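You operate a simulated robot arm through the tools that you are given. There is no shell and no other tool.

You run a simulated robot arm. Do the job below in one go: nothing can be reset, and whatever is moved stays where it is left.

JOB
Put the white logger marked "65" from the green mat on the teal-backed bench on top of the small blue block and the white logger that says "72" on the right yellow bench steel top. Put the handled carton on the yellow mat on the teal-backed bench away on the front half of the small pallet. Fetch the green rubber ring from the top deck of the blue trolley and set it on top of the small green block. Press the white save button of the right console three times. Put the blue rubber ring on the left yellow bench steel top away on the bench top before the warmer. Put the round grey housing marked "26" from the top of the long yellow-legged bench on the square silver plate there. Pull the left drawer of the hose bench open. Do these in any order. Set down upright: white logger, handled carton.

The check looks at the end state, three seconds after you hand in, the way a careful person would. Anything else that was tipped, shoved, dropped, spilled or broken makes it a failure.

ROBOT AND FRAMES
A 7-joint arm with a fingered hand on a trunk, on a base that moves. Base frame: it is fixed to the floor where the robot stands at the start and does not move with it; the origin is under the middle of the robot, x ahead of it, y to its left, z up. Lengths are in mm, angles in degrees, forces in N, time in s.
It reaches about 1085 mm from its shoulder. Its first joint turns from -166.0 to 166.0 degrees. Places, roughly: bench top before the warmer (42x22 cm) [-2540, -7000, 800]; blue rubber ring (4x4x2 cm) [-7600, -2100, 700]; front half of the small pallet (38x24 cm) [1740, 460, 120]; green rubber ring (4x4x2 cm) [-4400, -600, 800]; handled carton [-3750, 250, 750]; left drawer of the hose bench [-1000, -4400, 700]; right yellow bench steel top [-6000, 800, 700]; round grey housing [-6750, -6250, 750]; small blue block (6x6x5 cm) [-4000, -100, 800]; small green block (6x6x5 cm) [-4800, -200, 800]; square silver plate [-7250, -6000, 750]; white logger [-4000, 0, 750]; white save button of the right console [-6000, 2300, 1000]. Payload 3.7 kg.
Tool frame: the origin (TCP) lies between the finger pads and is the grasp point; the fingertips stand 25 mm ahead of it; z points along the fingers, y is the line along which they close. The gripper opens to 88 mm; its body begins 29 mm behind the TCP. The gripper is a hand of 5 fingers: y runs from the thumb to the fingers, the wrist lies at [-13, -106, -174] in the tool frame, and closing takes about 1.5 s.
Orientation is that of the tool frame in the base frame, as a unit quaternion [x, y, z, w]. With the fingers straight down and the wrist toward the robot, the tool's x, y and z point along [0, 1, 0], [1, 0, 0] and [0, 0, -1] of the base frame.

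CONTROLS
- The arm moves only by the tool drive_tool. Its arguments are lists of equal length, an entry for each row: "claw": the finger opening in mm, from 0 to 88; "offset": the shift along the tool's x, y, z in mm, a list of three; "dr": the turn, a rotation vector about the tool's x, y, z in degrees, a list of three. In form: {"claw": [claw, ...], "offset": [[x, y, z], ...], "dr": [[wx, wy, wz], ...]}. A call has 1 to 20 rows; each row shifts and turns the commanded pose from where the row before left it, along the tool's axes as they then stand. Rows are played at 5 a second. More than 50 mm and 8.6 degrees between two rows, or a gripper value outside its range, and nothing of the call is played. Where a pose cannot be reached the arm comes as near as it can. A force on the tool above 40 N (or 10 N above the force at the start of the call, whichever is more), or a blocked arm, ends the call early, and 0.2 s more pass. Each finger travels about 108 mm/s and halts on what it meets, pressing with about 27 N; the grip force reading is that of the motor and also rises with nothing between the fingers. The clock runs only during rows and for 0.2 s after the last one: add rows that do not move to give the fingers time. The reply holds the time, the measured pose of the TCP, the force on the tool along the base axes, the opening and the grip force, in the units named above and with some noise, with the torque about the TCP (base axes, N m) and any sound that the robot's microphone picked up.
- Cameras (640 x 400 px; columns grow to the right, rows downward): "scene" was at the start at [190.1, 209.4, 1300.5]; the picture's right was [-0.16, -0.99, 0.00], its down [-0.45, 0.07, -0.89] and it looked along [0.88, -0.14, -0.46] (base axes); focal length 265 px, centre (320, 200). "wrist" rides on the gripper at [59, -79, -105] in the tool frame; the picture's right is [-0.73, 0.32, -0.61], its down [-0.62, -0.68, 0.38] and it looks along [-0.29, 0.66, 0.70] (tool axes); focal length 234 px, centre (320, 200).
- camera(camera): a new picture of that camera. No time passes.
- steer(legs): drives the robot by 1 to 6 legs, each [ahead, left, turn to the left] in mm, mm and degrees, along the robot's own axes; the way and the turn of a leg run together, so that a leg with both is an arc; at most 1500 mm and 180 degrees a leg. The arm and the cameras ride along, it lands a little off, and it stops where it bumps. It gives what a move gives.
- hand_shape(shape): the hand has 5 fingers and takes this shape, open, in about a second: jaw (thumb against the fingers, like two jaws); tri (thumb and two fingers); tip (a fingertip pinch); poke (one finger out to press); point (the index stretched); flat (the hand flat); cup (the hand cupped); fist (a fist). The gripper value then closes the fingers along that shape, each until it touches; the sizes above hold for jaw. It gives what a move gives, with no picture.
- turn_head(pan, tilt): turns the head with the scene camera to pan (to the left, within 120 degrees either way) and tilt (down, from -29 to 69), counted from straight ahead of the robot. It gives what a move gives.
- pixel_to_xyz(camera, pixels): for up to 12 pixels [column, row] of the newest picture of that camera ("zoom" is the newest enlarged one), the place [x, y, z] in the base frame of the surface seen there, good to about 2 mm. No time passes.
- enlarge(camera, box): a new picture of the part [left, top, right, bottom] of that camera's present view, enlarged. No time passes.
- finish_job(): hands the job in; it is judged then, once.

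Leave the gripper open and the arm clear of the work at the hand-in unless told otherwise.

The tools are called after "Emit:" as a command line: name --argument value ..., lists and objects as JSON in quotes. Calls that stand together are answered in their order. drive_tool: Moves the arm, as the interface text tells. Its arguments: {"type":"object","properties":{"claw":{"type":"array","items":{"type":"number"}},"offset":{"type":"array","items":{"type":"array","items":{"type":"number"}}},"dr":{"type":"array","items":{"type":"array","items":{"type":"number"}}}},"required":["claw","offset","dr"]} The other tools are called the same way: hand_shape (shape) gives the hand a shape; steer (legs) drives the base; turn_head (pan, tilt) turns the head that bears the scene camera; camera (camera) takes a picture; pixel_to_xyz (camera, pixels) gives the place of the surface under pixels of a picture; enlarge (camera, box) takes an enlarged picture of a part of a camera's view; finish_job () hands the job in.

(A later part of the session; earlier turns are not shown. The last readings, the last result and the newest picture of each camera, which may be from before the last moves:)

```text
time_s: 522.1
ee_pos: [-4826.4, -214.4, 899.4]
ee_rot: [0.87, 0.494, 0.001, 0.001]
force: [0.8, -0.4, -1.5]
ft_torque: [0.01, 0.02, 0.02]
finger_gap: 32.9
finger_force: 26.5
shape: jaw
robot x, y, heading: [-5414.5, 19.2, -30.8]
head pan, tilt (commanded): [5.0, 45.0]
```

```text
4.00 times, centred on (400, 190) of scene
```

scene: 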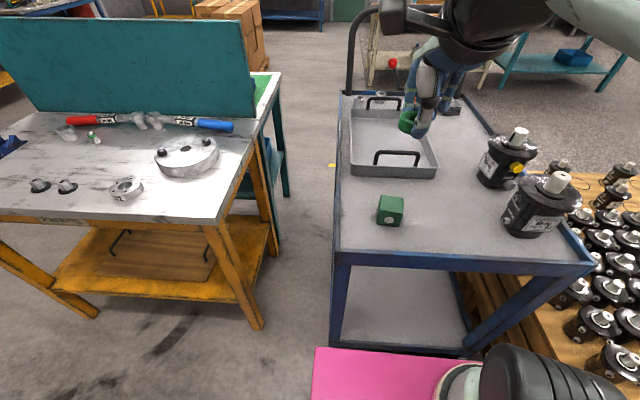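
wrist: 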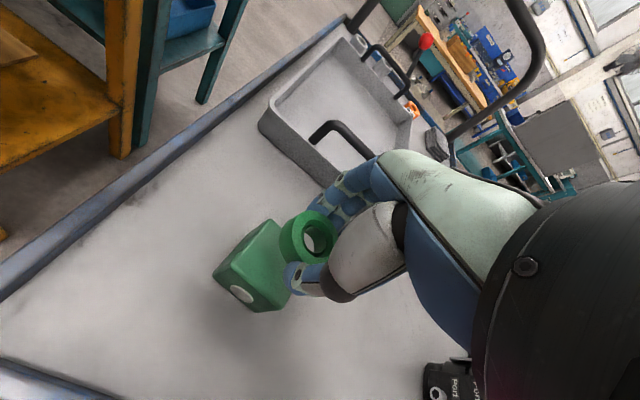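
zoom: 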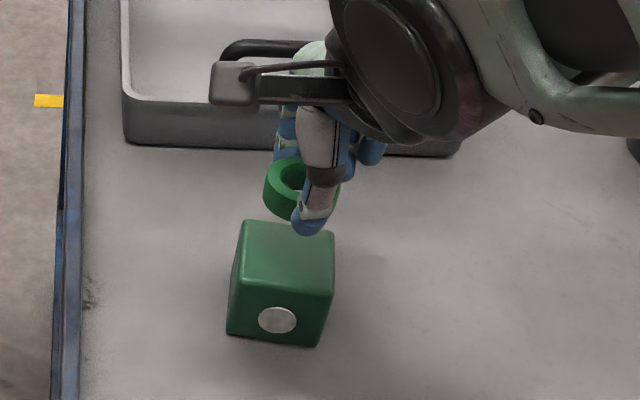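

Emit:
pixel_to_xyz --camera "zoom" --pixels '[[268, 178], [275, 200], [285, 212], [283, 165], [335, 192], [290, 180], [278, 170]]'

Emit:
enlarge --camera "wrist" --box '[200, 180, 360, 320]'

Emit:
pixel_to_xyz --camera "zoom" --pixels '[[340, 100], [355, 165], [330, 195], [315, 180], [310, 130], [330, 110], [385, 125]]'

```text
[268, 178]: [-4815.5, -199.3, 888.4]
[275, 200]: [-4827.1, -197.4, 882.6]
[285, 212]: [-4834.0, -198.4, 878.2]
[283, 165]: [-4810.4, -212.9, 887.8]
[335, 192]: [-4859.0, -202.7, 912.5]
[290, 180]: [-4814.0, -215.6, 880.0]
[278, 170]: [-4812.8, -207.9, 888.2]
```

```text
2.86 times, centred on (280, 250) of wrist
```

zoom: 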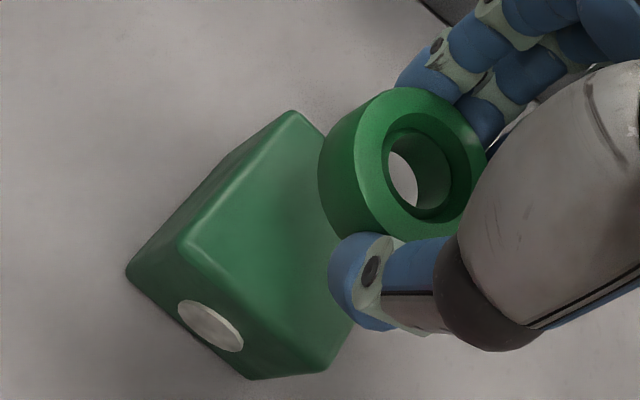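

```text
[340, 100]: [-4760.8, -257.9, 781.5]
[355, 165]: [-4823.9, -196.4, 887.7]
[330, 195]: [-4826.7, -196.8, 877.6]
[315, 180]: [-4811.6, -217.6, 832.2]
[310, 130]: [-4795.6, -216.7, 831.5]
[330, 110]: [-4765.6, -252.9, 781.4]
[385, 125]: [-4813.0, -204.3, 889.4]
```

The ring is centred over the block (≈(-4826,-216)). I lower it to contact.

Emit:
drive_tool --claw '[20, 20, 20, 20, 20, 20]' --offset '[[0, 0, 18], [0, 0, 12], [0, 0, 6], [0, 0, 2], [0, 0, 1], [0, 0, 0]]' --dr '[[0, 0, 0], [0, 0, 0], [0, 0, 0], [0, 0, 0], [0, 0, 0], [0, 0, 0]]'

Emit:
enlarge --camera "scene" --box '[360, 165, 430, 235]'

```text
time_s: 523.5
ee_pos: [-4825.6, -213.1, 860.7]
ee_rot: [0.87, 0.494, 0.001, 0.002]
force: [-0.6, -0.5, -0.5]
ft_torque: [-0.01, -0.01, 0.03]
finger_gap: 32.9
finger_force: 26.2
shape: jaw
robot x, y, heading: [-5413.4, 16.6, -30.7]
head pan, tilt (commanded): [5.0, 45.0]
```

```text
5.71 times, centred on (395, 200) of scene
```

zoom: 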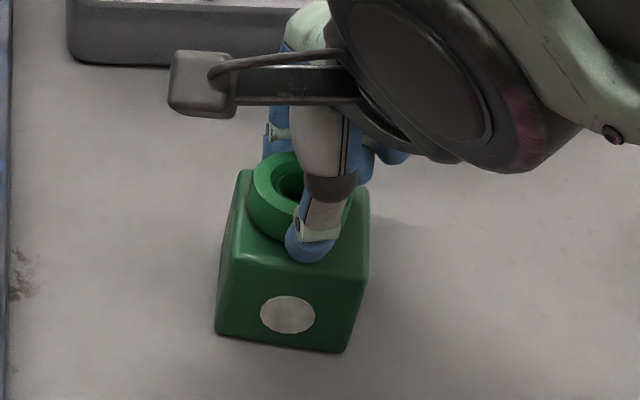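

Emit:
drive_tool --claw '[20, 20, 20, 20]' --offset '[[0, 0, 1], [0, 0, 1], [0, 0, 0.7], [0, 0, 0]]' --dr '[[0, 0, 0], [0, 0, 0], [0, 0, 0], [0, 0, 0]]'

```text
time_s: 524.5
ee_pos: [-4825.0, -214.0, 858.4]
ee_rot: [0.87, 0.494, 0.001, 0.002]
force: [-0.3, -0.1, 6.8]
ft_torque: [-0.08, -0.17, -0.01]
finger_gap: 32.9
finger_force: 26.5
shape: jaw
robot x, y, heading: [-5414.6, 17.3, -31.1]
head pan, tilt (commanded): [5.0, 45.0]
```

Contact (6.8 N). I ease, open slowly and lift away.

Emit:
drive_tool --claw '[20, 33, 38, 45, 55, 65, 65, 65, 65, 65, 65, 65, 65]' --offset '[[0, 0, -0.5], [0, 0, 0], [0, 0, 0], [0, 0, 0], [0, 0, 0], [0, 0, 0], [0, 0, 0], [0, 0, -15], [0, 0, -30], [0, 0, -45], [0, 0, -45], [0, 0, -45], [0, 0, -45]]' --dr '[[0, 0, 0], [0, 0, 0], [0, 0, 0], [0, 0, 0], [0, 0, 0], [0, 0, 0], [0, 0, 0], [0, 0, 0], [0, 0, 0], [0, 0, 0], [0, 0, 0], [0, 0, 0], [0, 0, 0]]'

Emit:
camera --camera "wrist"

Emit:
enlarge --camera "scene" --box '[340, 150, 450, 250]'

```text
time_s: 527.3
ee_pos: [-4824.9, -212.9, 1083.8]
ee_rot: [0.869, 0.494, 0.002, 0.002]
force: [0.2, -0.7, -0.7]
ft_torque: [-0.01, 0.01, -0.02]
finger_gap: 64.7
finger_force: 0.0
shape: jaw
robot x, y, heading: [-5411.3, 15.2, -30.9]
head pan, tilt (commanded): [5.0, 45.0]
```

```text
taken
```

wrist: 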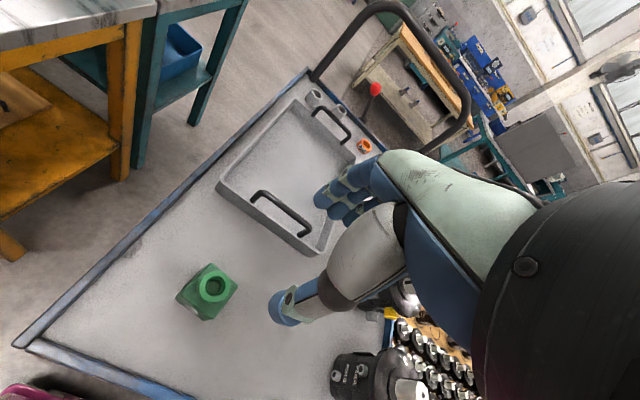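

```text
4.00 times, centred on (395, 200) of scene
```

zoom: 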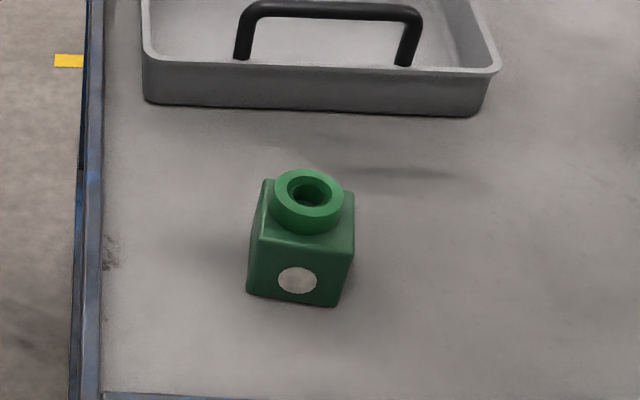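

The green ring sits on the green block. I retract and drive back around to the front of the teal-backed bench for the carton.

Emit:
drive_tool --claw '[88, 88, 88, 88]' --offset '[[10.3, -39.3, -12], [10.3, -39.3, -12], [10.3, -39.3, -12], [0, 0, 0]]' --dr '[[0, 0, 0], [0, 0, 0], [0, 0, 0], [0, 0, 0]]'

Emit:
steer --legs '[[0, 1400, 0], [0, 650, 0]]'

Emit:
turn_head --pan 0 --tilt 30

Emit:
camera --camera "scene"

```text
time_s: 528.3
ee_pos: [-4910.9, -123.9, 1118.0]
ee_rot: [0.869, 0.494, 0.001, 0.001]
force: [-0.2, -0.4, 0.2]
ft_torque: [0.0, -0.01, 0.0]
finger_gap: 87.6
finger_force: 0.0
shape: jaw
robot x, y, heading: [-5410.9, 16.5, -30.7]
head pan, tilt (commanded): [5.0, 45.0]
```

```text
time_s: 538.4
ee_pos: [-3858.7, 1626.8, 1116.0]
ee_rot: [0.87, 0.493, 0.0, 0.002]
force: [0.6, 0.5, 0.4]
ft_torque: [0.01, -0.03, 0.03]
finger_gap: 87.6
finger_force: 0.0
shape: jaw
robot x, y, heading: [-4364.3, 1765.7, -30.9]
head pan, tilt (commanded): [5.0, 45.0]
```

```text
time_s: 539.2
ee_pos: [-3858.1, 1626.1, 1116.9]
ee_rot: [0.87, 0.493, 0.001, 0.002]
force: [-0.9, -0.2, -1.0]
ft_torque: [0.02, -0.03, -0.01]
finger_gap: 87.7
finger_force: 0.0
shape: jaw
robot x, y, heading: [-4360.7, 1770.3, -30.8]
head pan, tilt (commanded): [0.0, 30.0]
```

```text
taken
```

scene: 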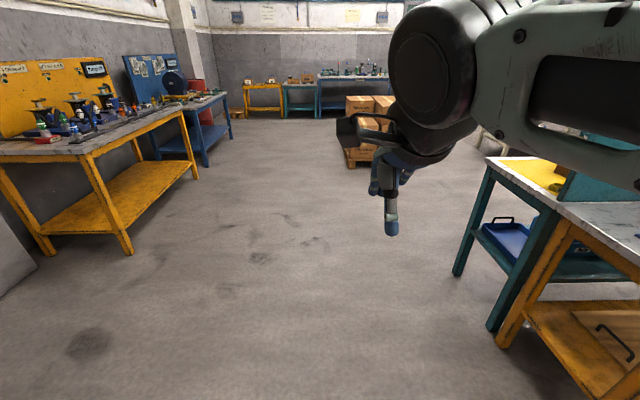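

Free floor ahead. I drive past the bench's right end, turn around and line up with the carton.

Emit:
steer --legs '[[1500, 0, 0], [850, 0, 0], [0, 0, 90], [0, 0, 91.5], [200, 740, 0]]'

Emit:
turn_head --pan 5 --tilt 30

Emit:
camera --camera "scene"

Emit:
camera --camera "wrist"

```text
time_s: 562.2
ee_pos: [-3412.3, 153.3, 1117.1]
ee_rot: [-0.492, 0.871, 0.001, -0.001]
force: [-0.9, 0.7, 0.6]
ft_torque: [0.01, 0.0, -0.01]
finger_gap: 87.7
finger_force: 0.1
shape: jaw
robot x, y, heading: [-2904.8, 13.8, 149.2]
head pan, tilt (commanded): [0.0, 30.0]
```

```text
time_s: 562.8
ee_pos: [-3411.1, 153.6, 1116.2]
ee_rot: [-0.493, 0.87, 0.002, -0.001]
force: [-0.3, 0.2, 0.0]
ft_torque: [0.0, 0.02, 0.0]
finger_gap: 87.5
finger_force: 0.0
shape: jaw
robot x, y, heading: [-2908.2, 11.6, 149.0]
head pan, tilt (commanded): [5.0, 30.0]
```

```text
taken
```

scene: 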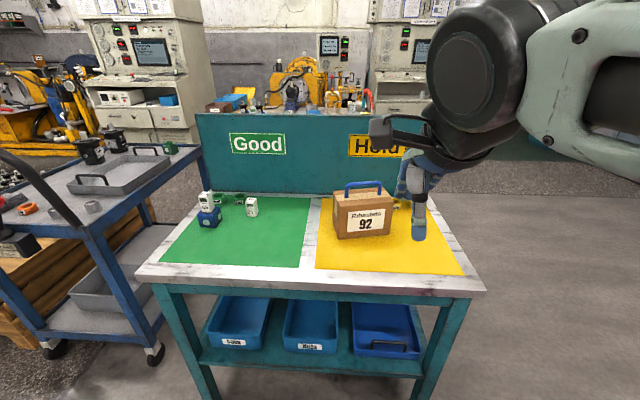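

```text
taken
```

wrist: 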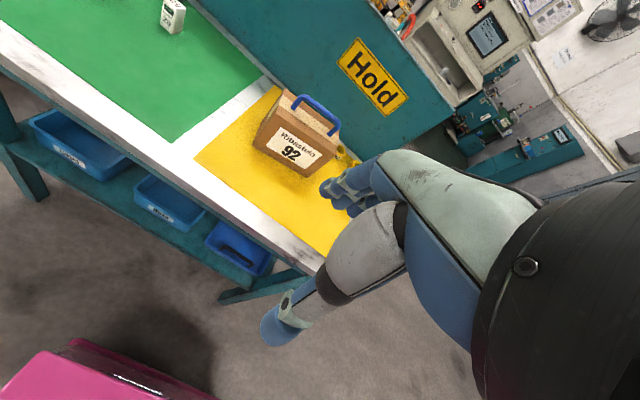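

The carton "92" with its blue handle is in view at (362,210). I zoom and measure it.

Emit:
enlarge --camera "scene" --box '[315, 165, 415, 250]'

Emit:
pixel_to_xyz --camera "zoom" --pixels '[[205, 90], [300, 78], [370, 75], [225, 110], [385, 105], [150, 165], [450, 165], [160, 350], [440, 330], [130, 115], [420, 100], [300, 100]]'

Emit:
enlarge --camera "wrist" --box '[230, 70, 370, 190]'

```text
4.71 times, centred on (365, 208) of scene
```

zoom: 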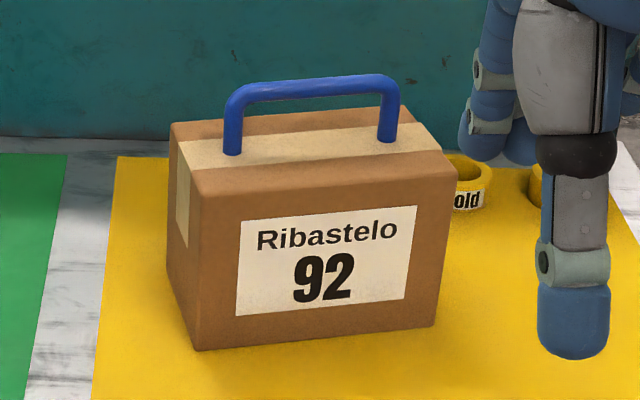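

```text
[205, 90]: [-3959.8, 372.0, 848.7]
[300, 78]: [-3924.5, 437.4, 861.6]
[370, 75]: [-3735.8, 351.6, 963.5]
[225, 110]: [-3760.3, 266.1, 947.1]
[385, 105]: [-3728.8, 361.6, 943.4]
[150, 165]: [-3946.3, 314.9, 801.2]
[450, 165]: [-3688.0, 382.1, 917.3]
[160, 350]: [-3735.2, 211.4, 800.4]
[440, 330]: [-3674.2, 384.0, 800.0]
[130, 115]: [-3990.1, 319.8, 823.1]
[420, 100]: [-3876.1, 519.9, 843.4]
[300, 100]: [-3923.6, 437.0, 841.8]
```

```text
3.33 times, centred on (300, 130) of wrist
```

zoom: 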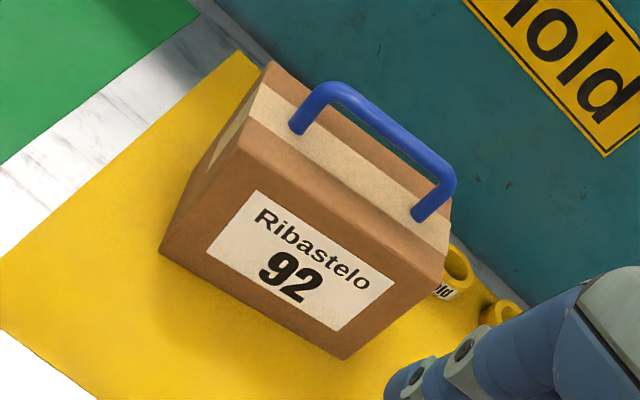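

Emit:
enlarge --camera "scene" --box '[340, 170, 405, 215]'

Emit:
pixel_to_xyz --camera "zoom" --pixels '[[130, 115], [200, 108], [260, 102], [330, 95], [395, 88], [200, 118], [330, 105], [100, 190], [420, 160], [60, 200], [250, 190], [440, 200]]'

```text
8.89 times, centred on (372, 192) of scene
```

zoom: 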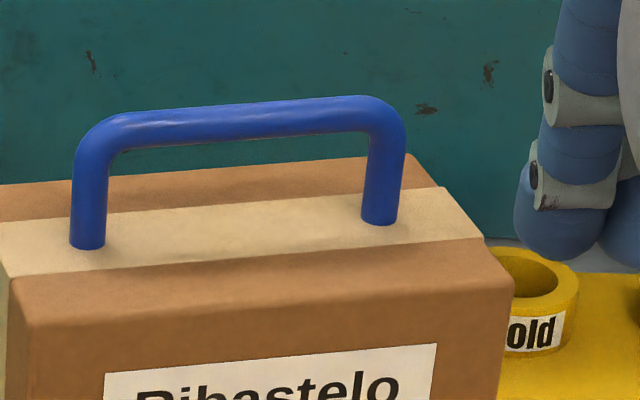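

```text
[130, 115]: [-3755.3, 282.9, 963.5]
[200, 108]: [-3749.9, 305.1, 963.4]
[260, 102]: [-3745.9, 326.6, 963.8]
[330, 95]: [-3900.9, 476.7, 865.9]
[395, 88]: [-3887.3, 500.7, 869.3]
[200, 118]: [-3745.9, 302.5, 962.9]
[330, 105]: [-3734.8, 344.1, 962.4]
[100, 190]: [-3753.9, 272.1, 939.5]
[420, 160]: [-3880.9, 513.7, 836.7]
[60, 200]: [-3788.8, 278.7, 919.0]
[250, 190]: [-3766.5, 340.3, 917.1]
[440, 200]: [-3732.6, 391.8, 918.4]
```

Handle bar centre ≈ (-3747,315,957), running at azimuth 71.5°. I rotate the hand 12.4° to be square to the bar, move above it and descend to ~60 mm above.

Emit:
drive_tool --claw '[88, 88, 88, 88, 88, 80, 70, 60, 60, 60, 60, 60, 60]' --offset '[[0, 0, 0], [0, 0, 0], [-5.8, 46.2, 0], [-5.8, 46.2, 0], [-5.8, 46.2, 0], [-5.8, 46.2, 0], [-5.8, 46.2, 0], [-5.8, 46.2, 0], [-5.8, 46.2, 0], [-5.8, 46.2, 0], [0, 0, 45], [0, 0, 50], [0, 0, 0]]' --dr '[[0, 0, -6.2], [0, 0, -6.2], [0, 0, 0], [0, 0, 0], [0, 0, 0], [0, 0, 0], [0, 0, 0], [0, 0, 0], [0, 0, 0], [0, 0, 0], [0, 0, 0], [0, 0, 0], [0, 0, 0]]'

Emit:
camera --camera "wrist"

Emit:
camera --camera "scene"

```text
time_s: 565.6
ee_pos: [-3744.5, 315.0, 1021.1]
ee_rot: [-0.584, 0.812, 0.002, -0.001]
force: [-0.2, 0.6, -0.1]
ft_torque: [0.0, -0.01, 0.0]
finger_gap: 60.3
finger_force: 0.2
shape: jaw
robot x, y, heading: [-2901.4, 11.9, 149.1]
head pan, tilt (commanded): [5.0, 30.0]
```

```text
taken
```

wrist: 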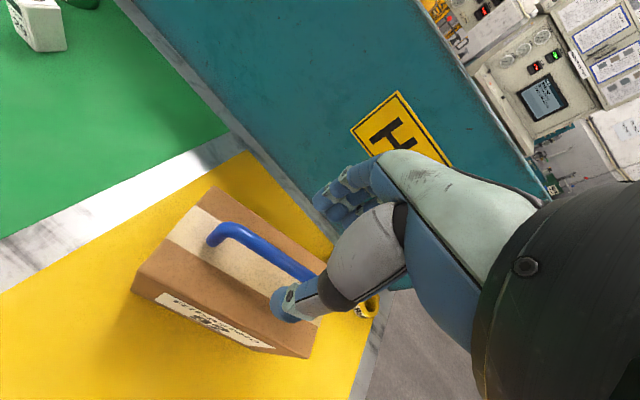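

```text
taken
```

scene: 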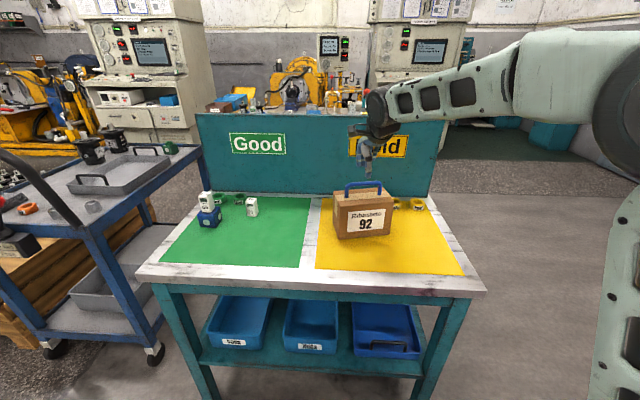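

The bar lies ~4 mm to the thumb side, and I shift 20 mm left so all fingers fit between the handle posts. Then I descend around the bar.

Emit:
drive_tool --claw '[60, 60, 60, 60, 60]' --offset '[[20, -3, 0], [0, 0, 20], [0, 0, 20], [0, 0, 15], [0, 0, 0]]' --dr '[[0, 0, 0], [0, 0, 0], [0, 0, 0], [0, 0, 0], [0, 0, 0]]'

Emit:
camera --camera "wrist"

Emit:
enlarge --camera "scene" --box '[310, 100, 430, 250]'

```text
time_s: 566.8
ee_pos: [-3749.7, 294.7, 968.1]
ee_rot: [-0.583, 0.812, 0.001, -0.001]
force: [0.3, 0.9, -0.5]
ft_torque: [0.02, -0.02, 0.01]
finger_gap: 60.2
finger_force: 0.0
shape: jaw
robot x, y, heading: [-2907.6, 12.5, 148.9]
head pan, tilt (commanded): [5.0, 30.0]
```

```text
taken
```

wrist: 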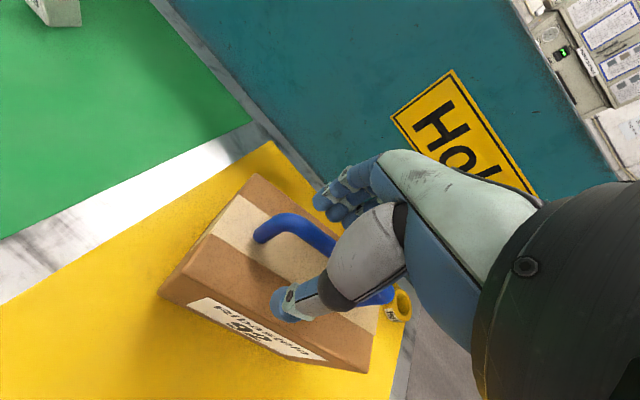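

```text
2.67 times, centred on (370, 175) of scene
```

zoom: 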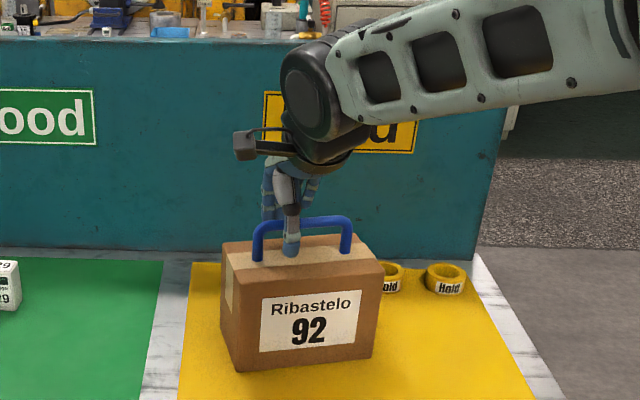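

Emit:
drive_tool --claw '[60, 60, 50, 40, 30, 20, 10, 0, 0, 0, 0, 0]' --offset '[[0, 0, 6], [0, 0, 6], [0, 0, 0], [0, 0, 0], [0, 0, 0], [0, 0, 0], [0, 0, 0], [0, 0, 0], [0, 0, 0], [0, 0, 0], [0, 0, 0], [0, 0, 0]]' --dr '[[0, 0, 0], [0, 0, 0], [0, 0, 0], [0, 0, 0], [0, 0, 0], [0, 0, 0], [0, 0, 0], [0, 0, 0], [0, 0, 0], [0, 0, 0], [0, 0, 0], [0, 0, 0]]'

Emit:
camera --camera "wrist"

Emit:
enlarge --camera "scene" --box '[320, 140, 420, 250]'

```text
time_s: 569.4
ee_pos: [-3748.3, 295.7, 955.4]
ee_rot: [-0.583, 0.812, 0.001, 0.0]
force: [0.6, -1.7, 0.3]
ft_torque: [-0.05, 0.0, 0.11]
finger_gap: 0.0
finger_force: 27.0
shape: jaw
robot x, y, heading: [-2909.6, 9.2, 149.1]
head pan, tilt (commanded): [5.0, 30.0]
```

```text
taken
```

wrist: 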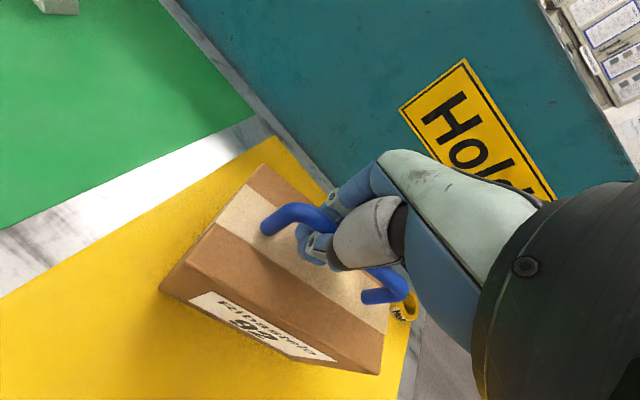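

```text
3.64 times, centred on (370, 195) of scene
```

zoom: 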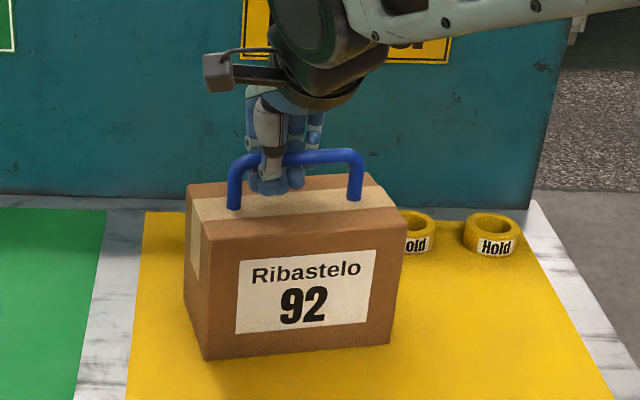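

The fingertips closed beneath the bar, so it is hooked. I lift gently and look.

Emit:
drive_tool --claw '[0, 0, 0, 0, 0, 0]' --offset '[[0, 0, -8], [0, 0, -10], [0, 0, -12], [0, 0, -15], [0, 0, 0], [0, 0, 0]]' --dr '[[0, 0, 0], [0, 0, 0], [0, 0, 0], [0, 0, 0], [0, 0, 0], [0, 0, 0]]'

Emit:
camera --camera "wrist"

Emit:
enlarge --camera "scene" --box '[310, 120, 430, 250]'

```text
time_s: 570.8
ee_pos: [-3749.0, 295.8, 1001.1]
ee_rot: [-0.584, 0.812, 0.002, 0.0]
force: [-0.5, 0.4, -14.2]
ft_torque: [-0.18, 0.05, 0.04]
finger_gap: 0.0
finger_force: 27.3
shape: jaw
robot x, y, heading: [-2907.8, 7.8, 149.1]
head pan, tilt (commanded): [5.0, 30.0]
```

```text
taken
```

wrist: 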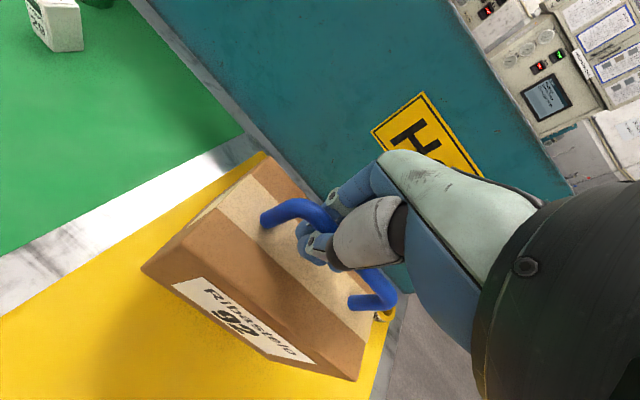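

```text
3.08 times, centred on (370, 185) of scene
```

zoom: 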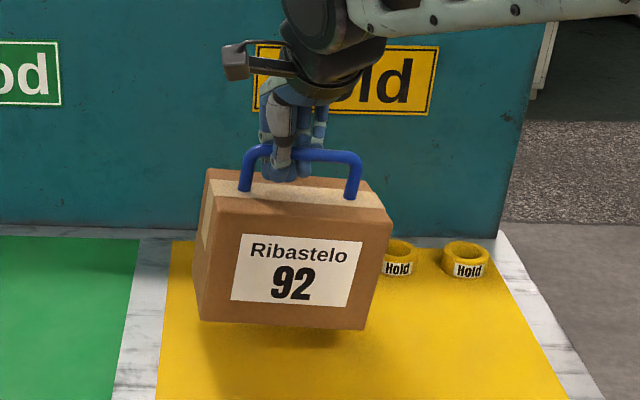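

The carton hangs safely on the hooked fingers (14 N), only slightly inclined. I raise it and draw it in slowly.

Emit:
drive_tool --claw '[0, 0, 0, 0, 0, 0, 0, 0, 0, 0, 0, 0, 0, 0, 0, 0, 0, 0]' --offset '[[0, 0, -15], [0, 0, -25], [0, 0, -25], [0, 0, -25], [0, 0, -25], [0, 0, -10], [0, -10, 0], [3, -25, 0], [3, -25, 0], [3, -25, 0], [3, -25, 0], [3, -25, 0], [3, -25, 0], [3, -25, 0], [3, -25, 0], [3, -25, 0], [0, -10, 0], [0, 0, 0]]' --dr '[[0, 0, 0], [0, 0, 0], [0, 0, 0], [0, 0, 0], [0, 0, 0], [0, 0, 0], [0, 0, 0], [0, 0, 0], [0, 0, 0], [0, 0, 0], [0, 0, 0], [0, 0, 0], [0, 0, 0], [0, 0, 0], [0, 0, 0], [0, 0, 0], [0, 0, 0], [0, 0, 0]]'

Emit:
camera --camera "scene"

Emit:
camera --camera "wrist"

```text
time_s: 574.6
ee_pos: [-3528.0, 191.6, 1124.8]
ee_rot: [-0.584, 0.812, 0.002, 0.0]
force: [-0.8, -0.6, -14.0]
ft_torque: [-0.18, 0.07, -0.01]
finger_gap: 0.0
finger_force: 26.6
shape: jaw
robot x, y, heading: [-2908.5, 10.9, 149.2]
head pan, tilt (commanded): [5.0, 30.0]
```

```text
taken
```

scene: 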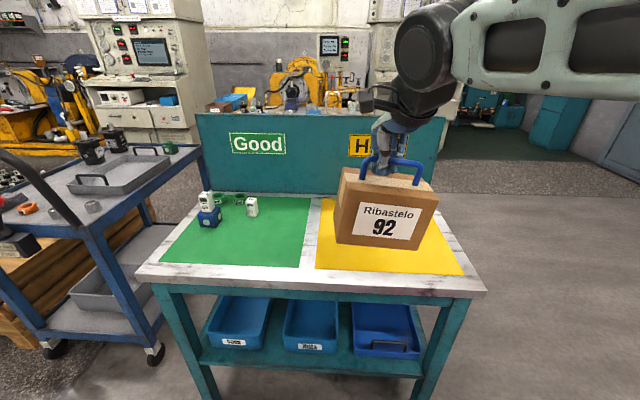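

```text
taken
```

wrist: 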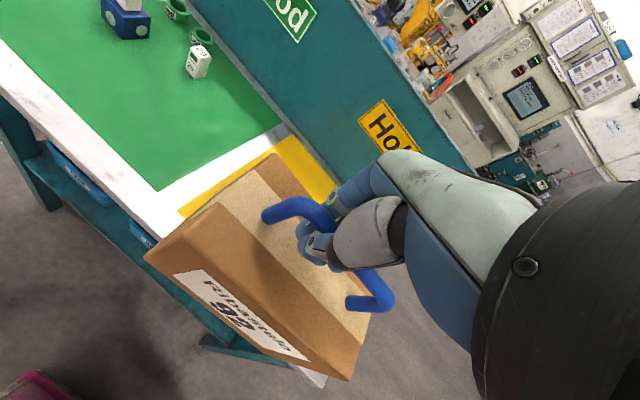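

Now I drive with the carton towards the small pallet: back off, turn right, and go through the free lane past the boxes.

Emit:
steer --legs '[[-150, 0, 0], [0, 0, -92], [1040, 0, 0], [0, 0, -57], [1400, 0, 0]]'

Emit:
turn_head --pan 0 --tilt 20

Emit:
camera --camera "scene"

Emit:
camera --camera "wrist"

```text
time_s: 593.9
ee_pos: [-210.0, 1001.8, 1126.1]
ee_rot: [0.621, 0.783, 0.0, 0.0]
force: [-0.5, 0.4, -14.9]
ft_torque: [0.13, 0.09, 0.03]
finger_gap: 0.0
finger_force: 26.7
shape: jaw
robot x, y, heading: [-835.2, 826.9, 0.8]
head pan, tilt (commanded): [5.0, 30.0]
```

```text
time_s: 594.6
ee_pos: [-210.0, 1000.2, 1124.1]
ee_rot: [0.623, 0.783, 0.0, 0.002]
force: [0.4, 0.7, -13.7]
ft_torque: [0.14, 0.04, 0.02]
finger_gap: 0.2
finger_force: 27.1
shape: jaw
robot x, y, heading: [-832.0, 827.0, 0.8]
head pan, tilt (commanded): [0.0, 20.0]
```

```text
taken
```

scene: 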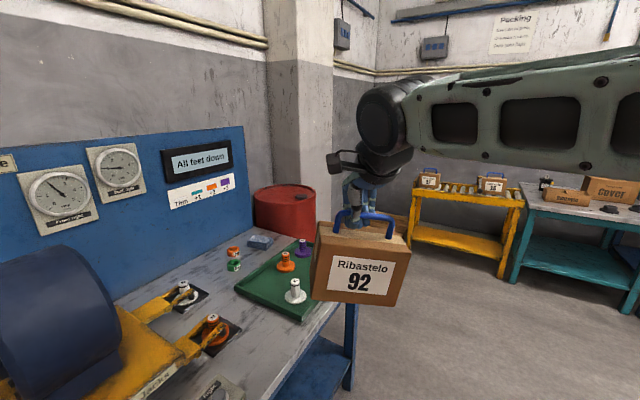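

```text
taken
```

wrist: 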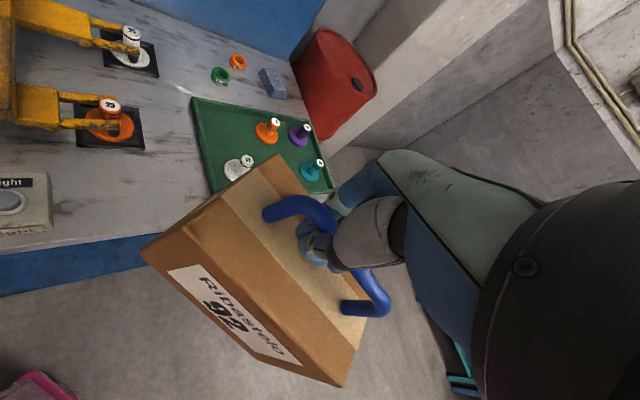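

The carton is near the blue bench's edge. I check heights of the items below before sliding away.

Emit:
pixel_to_xyz --camera "scene" --pixels '[[295, 283], [303, 242], [287, 258], [185, 287], [212, 318], [350, 265], [315, 300], [405, 300], [330, 310], [345, 390], [270, 345]]'

```text
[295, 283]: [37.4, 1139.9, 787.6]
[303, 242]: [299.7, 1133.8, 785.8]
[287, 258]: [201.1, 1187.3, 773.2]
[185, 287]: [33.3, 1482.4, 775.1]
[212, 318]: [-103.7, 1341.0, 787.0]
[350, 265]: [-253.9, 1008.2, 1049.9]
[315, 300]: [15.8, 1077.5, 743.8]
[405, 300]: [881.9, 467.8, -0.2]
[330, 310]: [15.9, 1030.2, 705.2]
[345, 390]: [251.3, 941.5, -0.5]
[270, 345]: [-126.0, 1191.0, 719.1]
```

All below 790, far under the carton. I slide right and go ahead, then look at the pallet.

Emit:
steer --legs '[[0, -550, 0], [900, 0, 0]]'

Emit:
turn_head --pan 0 --tilt 25

Emit:
camera --camera "scene"

```text
time_s: 602.1
ee_pos: [701.0, 484.2, 1125.2]
ee_rot: [0.62, 0.784, 0.0, 0.001]
force: [0.8, -1.1, -13.9]
ft_torque: [0.1, 0.03, 0.0]
finger_gap: 0.0
finger_force: 27.0
shape: jaw
robot x, y, heading: [76.8, 311.5, 1.2]
head pan, tilt (commanded): [0.0, 20.0]
```

```text
time_s: 602.7
ee_pos: [701.2, 483.9, 1125.6]
ee_rot: [0.62, 0.785, 0.0, 0.001]
force: [0.7, 0.9, -14.2]
ft_torque: [0.14, 0.01, -0.01]
finger_gap: 0.3
finger_force: 27.4
shape: jaw
robot x, y, heading: [79.7, 306.1, 1.1]
head pan, tilt (commanded): [0.0, 25.0]
```

```text
taken
```

scene: 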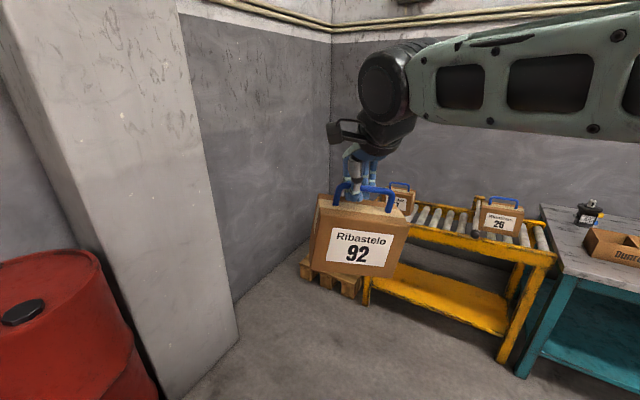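

The carton hides the pallet. I shift the arm 200 mm to the right to see it.

Emit:
drive_tool --claw '[0, 0, 0, 0, 0, 0, 0, 0, 0, 0]' --offset '[[-15, 0, 0], [-25, 0, 0], [-25, 0, 0], [-25, 0, 0], [-25, 0, 0], [-25, 0, 0], [-25, 0, 0], [-25, 0, 0], [-10, 0, 0], [0, 0, 0]]' --dr '[[0, 0, 0], [0, 0, 0], [0, 0, 0], [0, 0, 0], [0, 0, 0], [0, 0, 0], [0, 0, 0], [0, 0, 0], [0, 0, 0], [0, 0, 0]]'

Emit:
turn_head --pan 8 --tilt 30

Emit:
camera --camera "scene"

```text
time_s: 604.9
ee_pos: [748.5, 289.1, 1125.6]
ee_rot: [0.619, 0.785, 0.0, 0.001]
force: [1.1, 0.9, -13.3]
ft_torque: [0.1, 0.01, 0.02]
finger_gap: 0.0
finger_force: 27.0
shape: jaw
robot x, y, heading: [80.5, 307.6, 1.0]
head pan, tilt (commanded): [0.0, 25.0]
```

```text
time_s: 605.6
ee_pos: [749.0, 288.6, 1124.9]
ee_rot: [0.62, 0.785, 0.001, 0.001]
force: [0.3, 1.4, -13.7]
ft_torque: [0.15, 0.04, -0.02]
finger_gap: 0.0
finger_force: 27.0
shape: jaw
robot x, y, heading: [79.1, 306.0, 1.3]
head pan, tilt (commanded): [8.0, 30.0]
```

```text
taken
```

scene: 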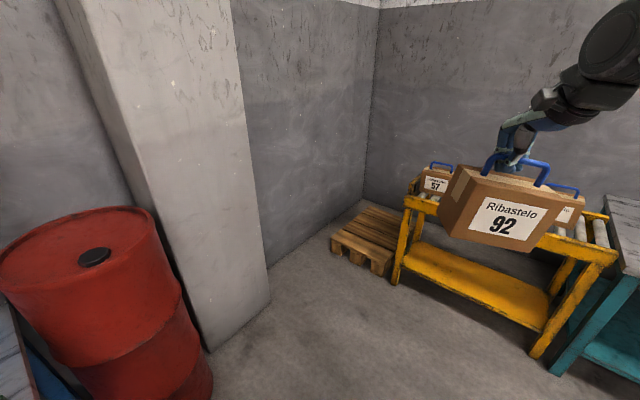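

Now the small pallet is visible at (365,235). I measure its corners.

Emit:
enlarge --camera "scene" --box '[310, 185, 430, 300]'

Emit:
pixel_to_xyz --camera "scene" --pixels '[[333, 237], [388, 257], [362, 203], [405, 210], [365, 230], [350, 240], [375, 245], [395, 285], [375, 215], [345, 225], [268, 295], [330, 260]]'

```text
3.48 times, centred on (370, 242) of scene
```

zoom: 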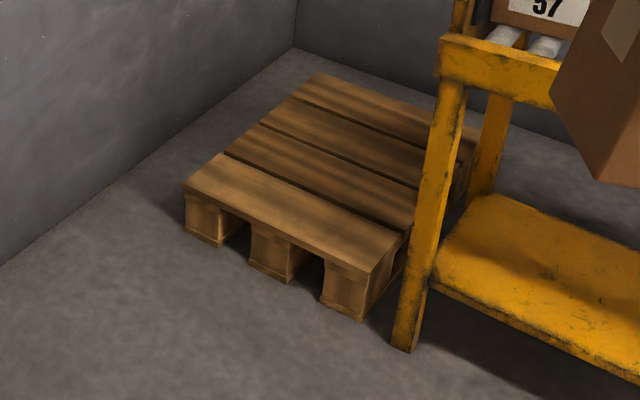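

```text
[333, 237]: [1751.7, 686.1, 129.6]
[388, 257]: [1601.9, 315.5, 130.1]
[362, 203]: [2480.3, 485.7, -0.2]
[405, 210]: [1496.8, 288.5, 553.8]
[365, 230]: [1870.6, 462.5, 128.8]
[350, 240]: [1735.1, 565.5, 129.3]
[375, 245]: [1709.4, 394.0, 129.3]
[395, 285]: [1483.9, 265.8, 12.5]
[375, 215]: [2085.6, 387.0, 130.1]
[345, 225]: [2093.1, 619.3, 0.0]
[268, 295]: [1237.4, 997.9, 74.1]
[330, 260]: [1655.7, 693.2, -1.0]
```

Emit:
pixel_to_xyz --camera "zoom" --pixels '[[318, 82], [190, 185], [375, 268], [290, 100], [230, 155], [470, 150], [410, 230], [250, 185], [300, 220], [440, 90], [405, 345]]'

```text
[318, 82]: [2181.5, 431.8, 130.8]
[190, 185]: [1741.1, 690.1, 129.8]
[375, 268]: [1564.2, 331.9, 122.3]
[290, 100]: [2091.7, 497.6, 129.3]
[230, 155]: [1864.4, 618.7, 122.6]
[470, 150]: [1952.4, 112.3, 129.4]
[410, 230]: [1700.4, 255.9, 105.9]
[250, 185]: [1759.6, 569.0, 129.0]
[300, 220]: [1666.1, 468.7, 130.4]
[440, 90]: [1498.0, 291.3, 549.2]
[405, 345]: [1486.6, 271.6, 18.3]
```

Emit:
pixel_to_xyz --camera "scene" --pixels '[[100, 255], [150, 230], [200, 370], [180, 330], [212, 350], [240, 150], [265, 270], [140, 390], [470, 290], [400, 200], [530, 350]]'

```text
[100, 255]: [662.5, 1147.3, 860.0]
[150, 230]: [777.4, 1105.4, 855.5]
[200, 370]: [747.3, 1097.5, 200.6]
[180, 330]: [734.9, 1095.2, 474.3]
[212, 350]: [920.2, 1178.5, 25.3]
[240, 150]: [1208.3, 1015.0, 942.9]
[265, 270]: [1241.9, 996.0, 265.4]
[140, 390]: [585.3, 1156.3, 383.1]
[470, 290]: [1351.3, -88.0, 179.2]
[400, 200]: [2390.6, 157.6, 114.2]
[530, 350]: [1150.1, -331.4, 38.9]
```

The pallet top is z≈130 with the front half centred at ≈(1757,455). I turn to face it squarely (heading −28°) and slide in between pillar and roller bench.

Emit:
steer --legs '[[0, 0, -29.3], [300, 320, 0], [312, 340, 0]]'

Emit:
turn_head --pan 15 --tilt 40

Emit:
camera --camera "scene"

Emit:
camera --camera "wrist"

```text
time_s: 612.1
ee_pos: [1498.7, 252.3, 1125.5]
ee_rot: [0.801, 0.599, -0.001, 0.001]
force: [-0.6, 0.2, -13.6]
ft_torque: [0.13, -0.01, -0.03]
finger_gap: 0.0
finger_force: 26.9
shape: jaw
robot x, y, heading: [927.7, 601.5, -28.8]
head pan, tilt (commanded): [8.0, 30.0]
```

```text
time_s: 612.8
ee_pos: [1499.5, 252.5, 1124.2]
ee_rot: [0.801, 0.599, -0.001, 0.002]
force: [-0.2, -0.3, -13.3]
ft_torque: [0.07, 0.01, -0.02]
finger_gap: 0.2
finger_force: 26.6
shape: jaw
robot x, y, heading: [930.0, 600.0, -28.9]
head pan, tilt (commanded): [15.0, 40.0]
```

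```text
taken
```

scene: 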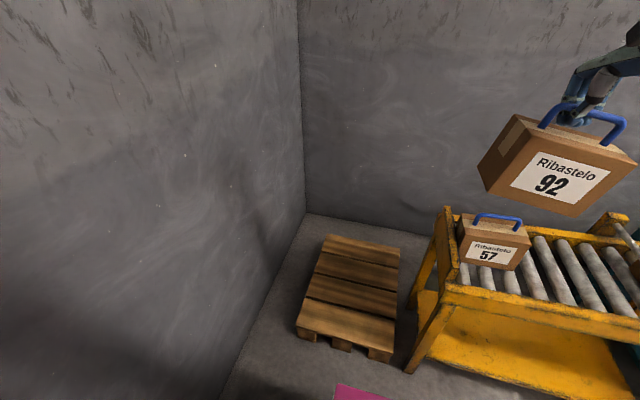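

```text
taken
```

wrist: 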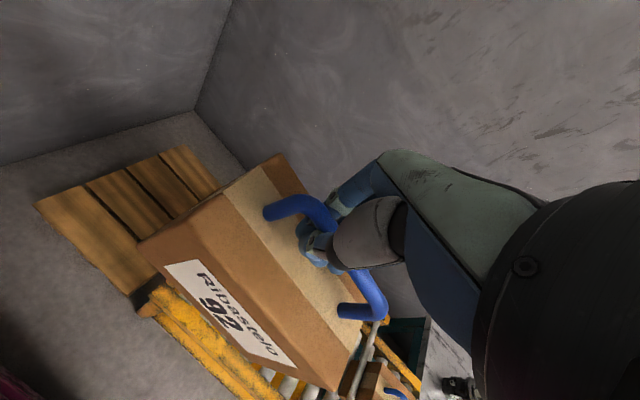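

Emit:
enlarge --camera "scene" --box '[285, 225, 415, 370]'

Emit:
pixel_to_xyz --camera "scene" --pixels '[[298, 326], [392, 349], [326, 236], [399, 250], [345, 290], [348, 320], [310, 275], [398, 295], [415, 365], [440, 300], [490, 218], [352, 275]]'

```text
2.76 times, centred on (350, 298) of scene
```

zoom: 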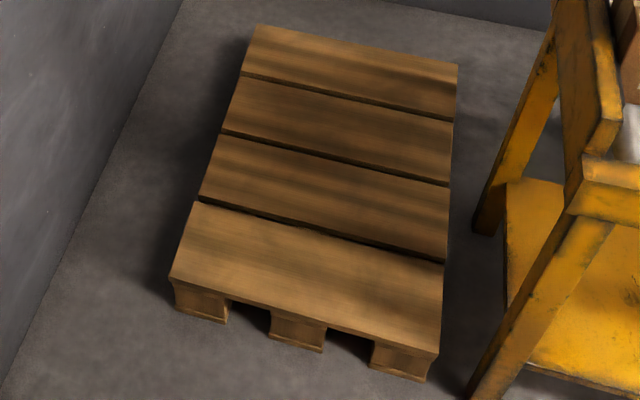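

```text
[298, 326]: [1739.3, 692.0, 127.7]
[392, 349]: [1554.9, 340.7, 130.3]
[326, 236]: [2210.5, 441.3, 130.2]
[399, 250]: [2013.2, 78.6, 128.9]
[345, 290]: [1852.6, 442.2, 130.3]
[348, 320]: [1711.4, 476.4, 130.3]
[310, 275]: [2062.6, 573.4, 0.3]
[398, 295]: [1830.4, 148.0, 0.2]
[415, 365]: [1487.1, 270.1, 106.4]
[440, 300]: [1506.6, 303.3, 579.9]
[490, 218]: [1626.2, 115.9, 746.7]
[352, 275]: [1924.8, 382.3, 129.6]
```

Corners give the front-half centre ≈ (1763,455). I square the hand to the pallet and move the carton over the front half at the present height.

Emit:
drive_tool --claw '[0, 0, 0, 0, 0, 0, 0, 0, 0, 0, 0, 0, 0, 0]' --offset '[[0, 0, 0], [0, 0, 0], [16, 7, 0], [32.2, 13.7, 0], [32.2, 13.7, 0], [32.2, 13.7, 0], [32.2, 13.7, 0], [32.2, 13.7, 0], [32.2, 13.7, 0], [32.2, 13.7, 0], [32.2, 13.7, 0], [32.2, 13.7, 0], [16, 7, 0], [0, 0, 0]]' --dr '[[0, 0, 5.8], [0, 0, 5.8], [0, 0, 0], [0, 0, 0], [0, 0, 0], [0, 0, 0], [0, 0, 0], [0, 0, 0], [0, 0, 0], [0, 0, 0], [0, 0, 0], [0, 0, 0], [0, 0, 0], [0, 0, 0]]'

Emit:
camera --camera "scene"

Emit:
camera --camera "wrist"

```text
time_s: 615.8
ee_pos: [1774.6, 471.5, 1125.3]
ee_rot: [0.858, 0.514, -0.001, 0.001]
force: [1.5, 0.1, -14.2]
ft_torque: [0.1, 0.0, -0.01]
finger_gap: 0.2
finger_force: 27.3
shape: jaw
robot x, y, heading: [928.0, 601.9, -29.1]
head pan, tilt (commanded): [15.0, 40.0]
```

```text
taken
```

scene: 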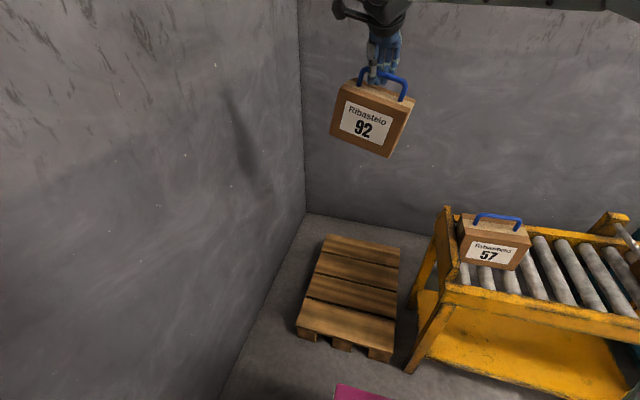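

```text
taken
```

wrist: 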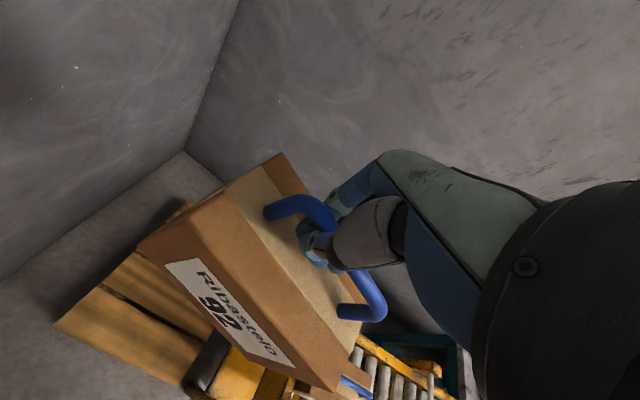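

Emit:
pixel_to_xyz --camera "scene" --pixels '[[343, 88], [404, 103], [333, 135], [388, 152], [365, 122], [345, 82], [410, 97], [383, 75]]'

Emit:
enlarge --camera "scene" --box '[315, 40, 435, 170]'

```text
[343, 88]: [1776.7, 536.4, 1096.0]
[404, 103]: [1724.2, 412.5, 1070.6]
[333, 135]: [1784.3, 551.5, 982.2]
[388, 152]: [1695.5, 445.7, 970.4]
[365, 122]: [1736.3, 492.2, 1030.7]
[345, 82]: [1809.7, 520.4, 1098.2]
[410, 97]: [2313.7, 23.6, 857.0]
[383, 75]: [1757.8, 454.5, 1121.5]
```

```text
3.08 times, centred on (375, 105) of scene
```

zoom: 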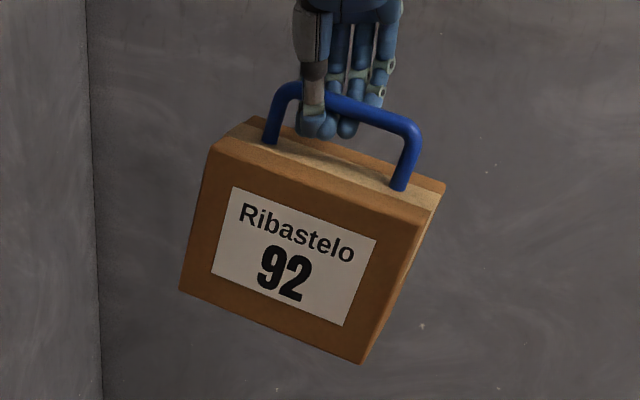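

The carton hangs ~10° inclined; it will level itself when its lower edge touches the pallet. I lower it in stages; first 700 mm.

Emit:
drive_tool --claw '[0, 0, 0, 0, 0, 0, 0, 0, 0, 0, 0, 0, 0, 0, 0, 0, 0, 0, 0, 0]' --offset '[[0, 0, 15], [0, 0, 30], [0, 0, 37], [0, 0, 37], [0, 0, 37], [0, 0, 37], [0, 0, 37], [0, 0, 37], [0, 0, 37], [0, 0, 37], [0, 0, 37], [0, 0, 37], [0, 0, 37], [0, 0, 37], [0, 0, 37], [0, 0, 37], [0, 0, 37], [0, 0, 30], [0, 0, 15], [0, 0, 0]]' --dr '[[0, 0, 0], [0, 0, 0], [0, 0, 0], [0, 0, 0], [0, 0, 0], [0, 0, 0], [0, 0, 0], [0, 0, 0], [0, 0, 0], [0, 0, 0], [0, 0, 0], [0, 0, 0], [0, 0, 0], [0, 0, 0], [0, 0, 0], [0, 0, 0], [0, 0, 0], [0, 0, 0], [0, 0, 0], [0, 0, 0]]'

Emit:
camera --camera "scene"

Emit:
camera --camera "wrist"

```text
time_s: 620.0
ee_pos: [1774.1, 470.9, 478.1]
ee_rot: [0.857, 0.515, 0.0, 0.001]
force: [-0.5, 0.5, -15.1]
ft_torque: [0.0, -0.01, -0.02]
finger_gap: 0.0
finger_force: 27.8
shape: jaw
robot x, y, heading: [926.7, 602.3, -28.8]
head pan, tilt (commanded): [15.0, 40.0]
```

```text
taken
```

scene: 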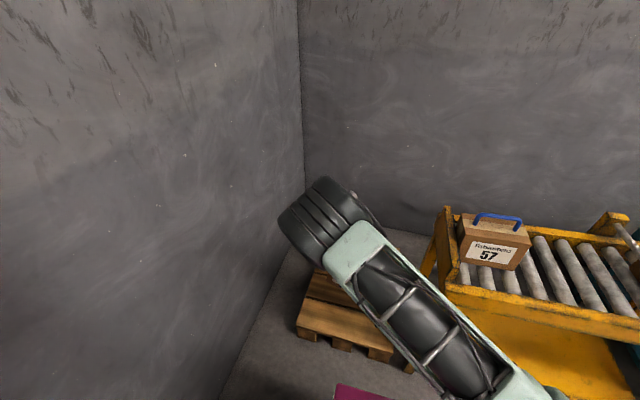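

```text
taken
```

wrist: 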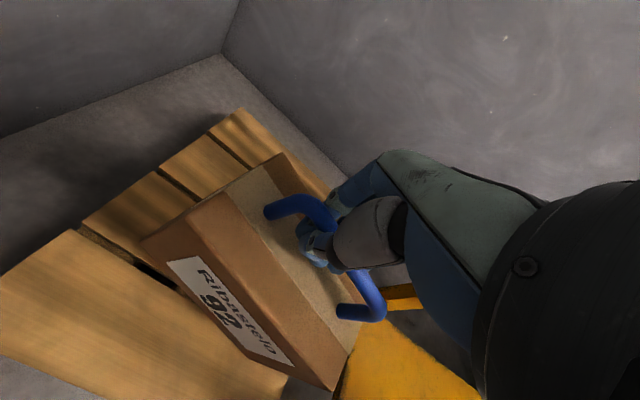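

Good. I lower further to z≈330.

Emit:
drive_tool --claw '[0, 0, 0, 0, 0, 0, 0]' --offset '[[0, 0, 25], [0, 0, 35], [0, 0, 35], [0, 0, 30], [0, 0, 15], [0, 0, 8], [0, 0, 0]]' --dr '[[0, 0, 0], [0, 0, 0], [0, 0, 0], [0, 0, 0], [0, 0, 0], [0, 0, 0], [0, 0, 0]]'

Emit:
camera --camera "wrist"

Emit:
camera --camera "scene"

```text
time_s: 621.6
ee_pos: [1775.2, 469.6, 332.5]
ee_rot: [0.857, 0.515, 0.0, 0.001]
force: [0.4, -0.2, -13.9]
ft_torque: [0.06, -0.02, 0.0]
finger_gap: 0.2
finger_force: 27.0
shape: jaw
robot x, y, heading: [931.1, 600.7, -29.1]
head pan, tilt (commanded): [15.0, 40.0]
```

```text
taken
```

wrist: 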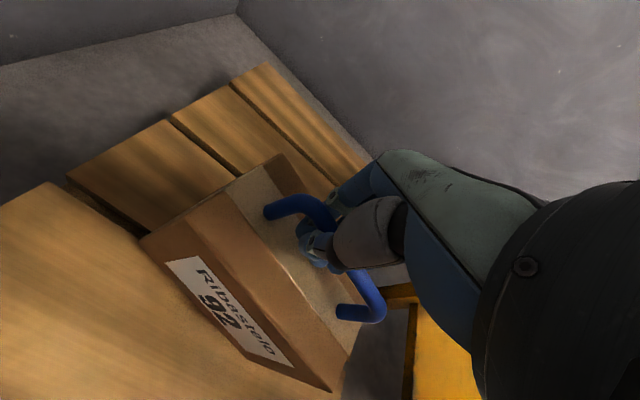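

```text
taken
```

scene: 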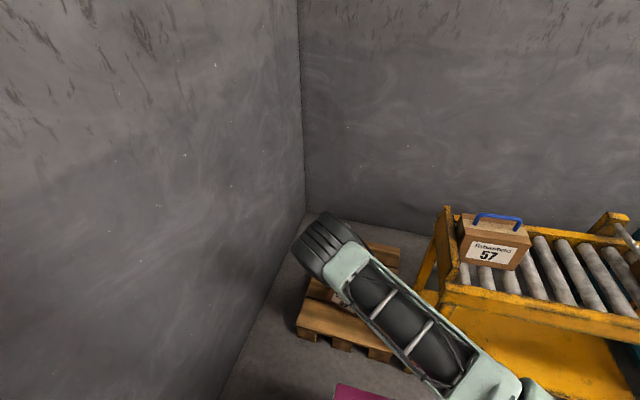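

Emit:
pixel_to_xyz --camera "wrist" --pixels '[[150, 240], [328, 385], [278, 158], [225, 190], [352, 335], [160, 262], [300, 370], [100, 215], [340, 380]]'

```text
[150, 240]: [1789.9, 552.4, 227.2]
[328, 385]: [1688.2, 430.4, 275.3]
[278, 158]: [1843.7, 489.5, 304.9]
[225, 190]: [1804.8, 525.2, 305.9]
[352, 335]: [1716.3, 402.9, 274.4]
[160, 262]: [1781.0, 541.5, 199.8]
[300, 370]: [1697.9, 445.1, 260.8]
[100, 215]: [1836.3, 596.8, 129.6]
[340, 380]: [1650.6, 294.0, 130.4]
```

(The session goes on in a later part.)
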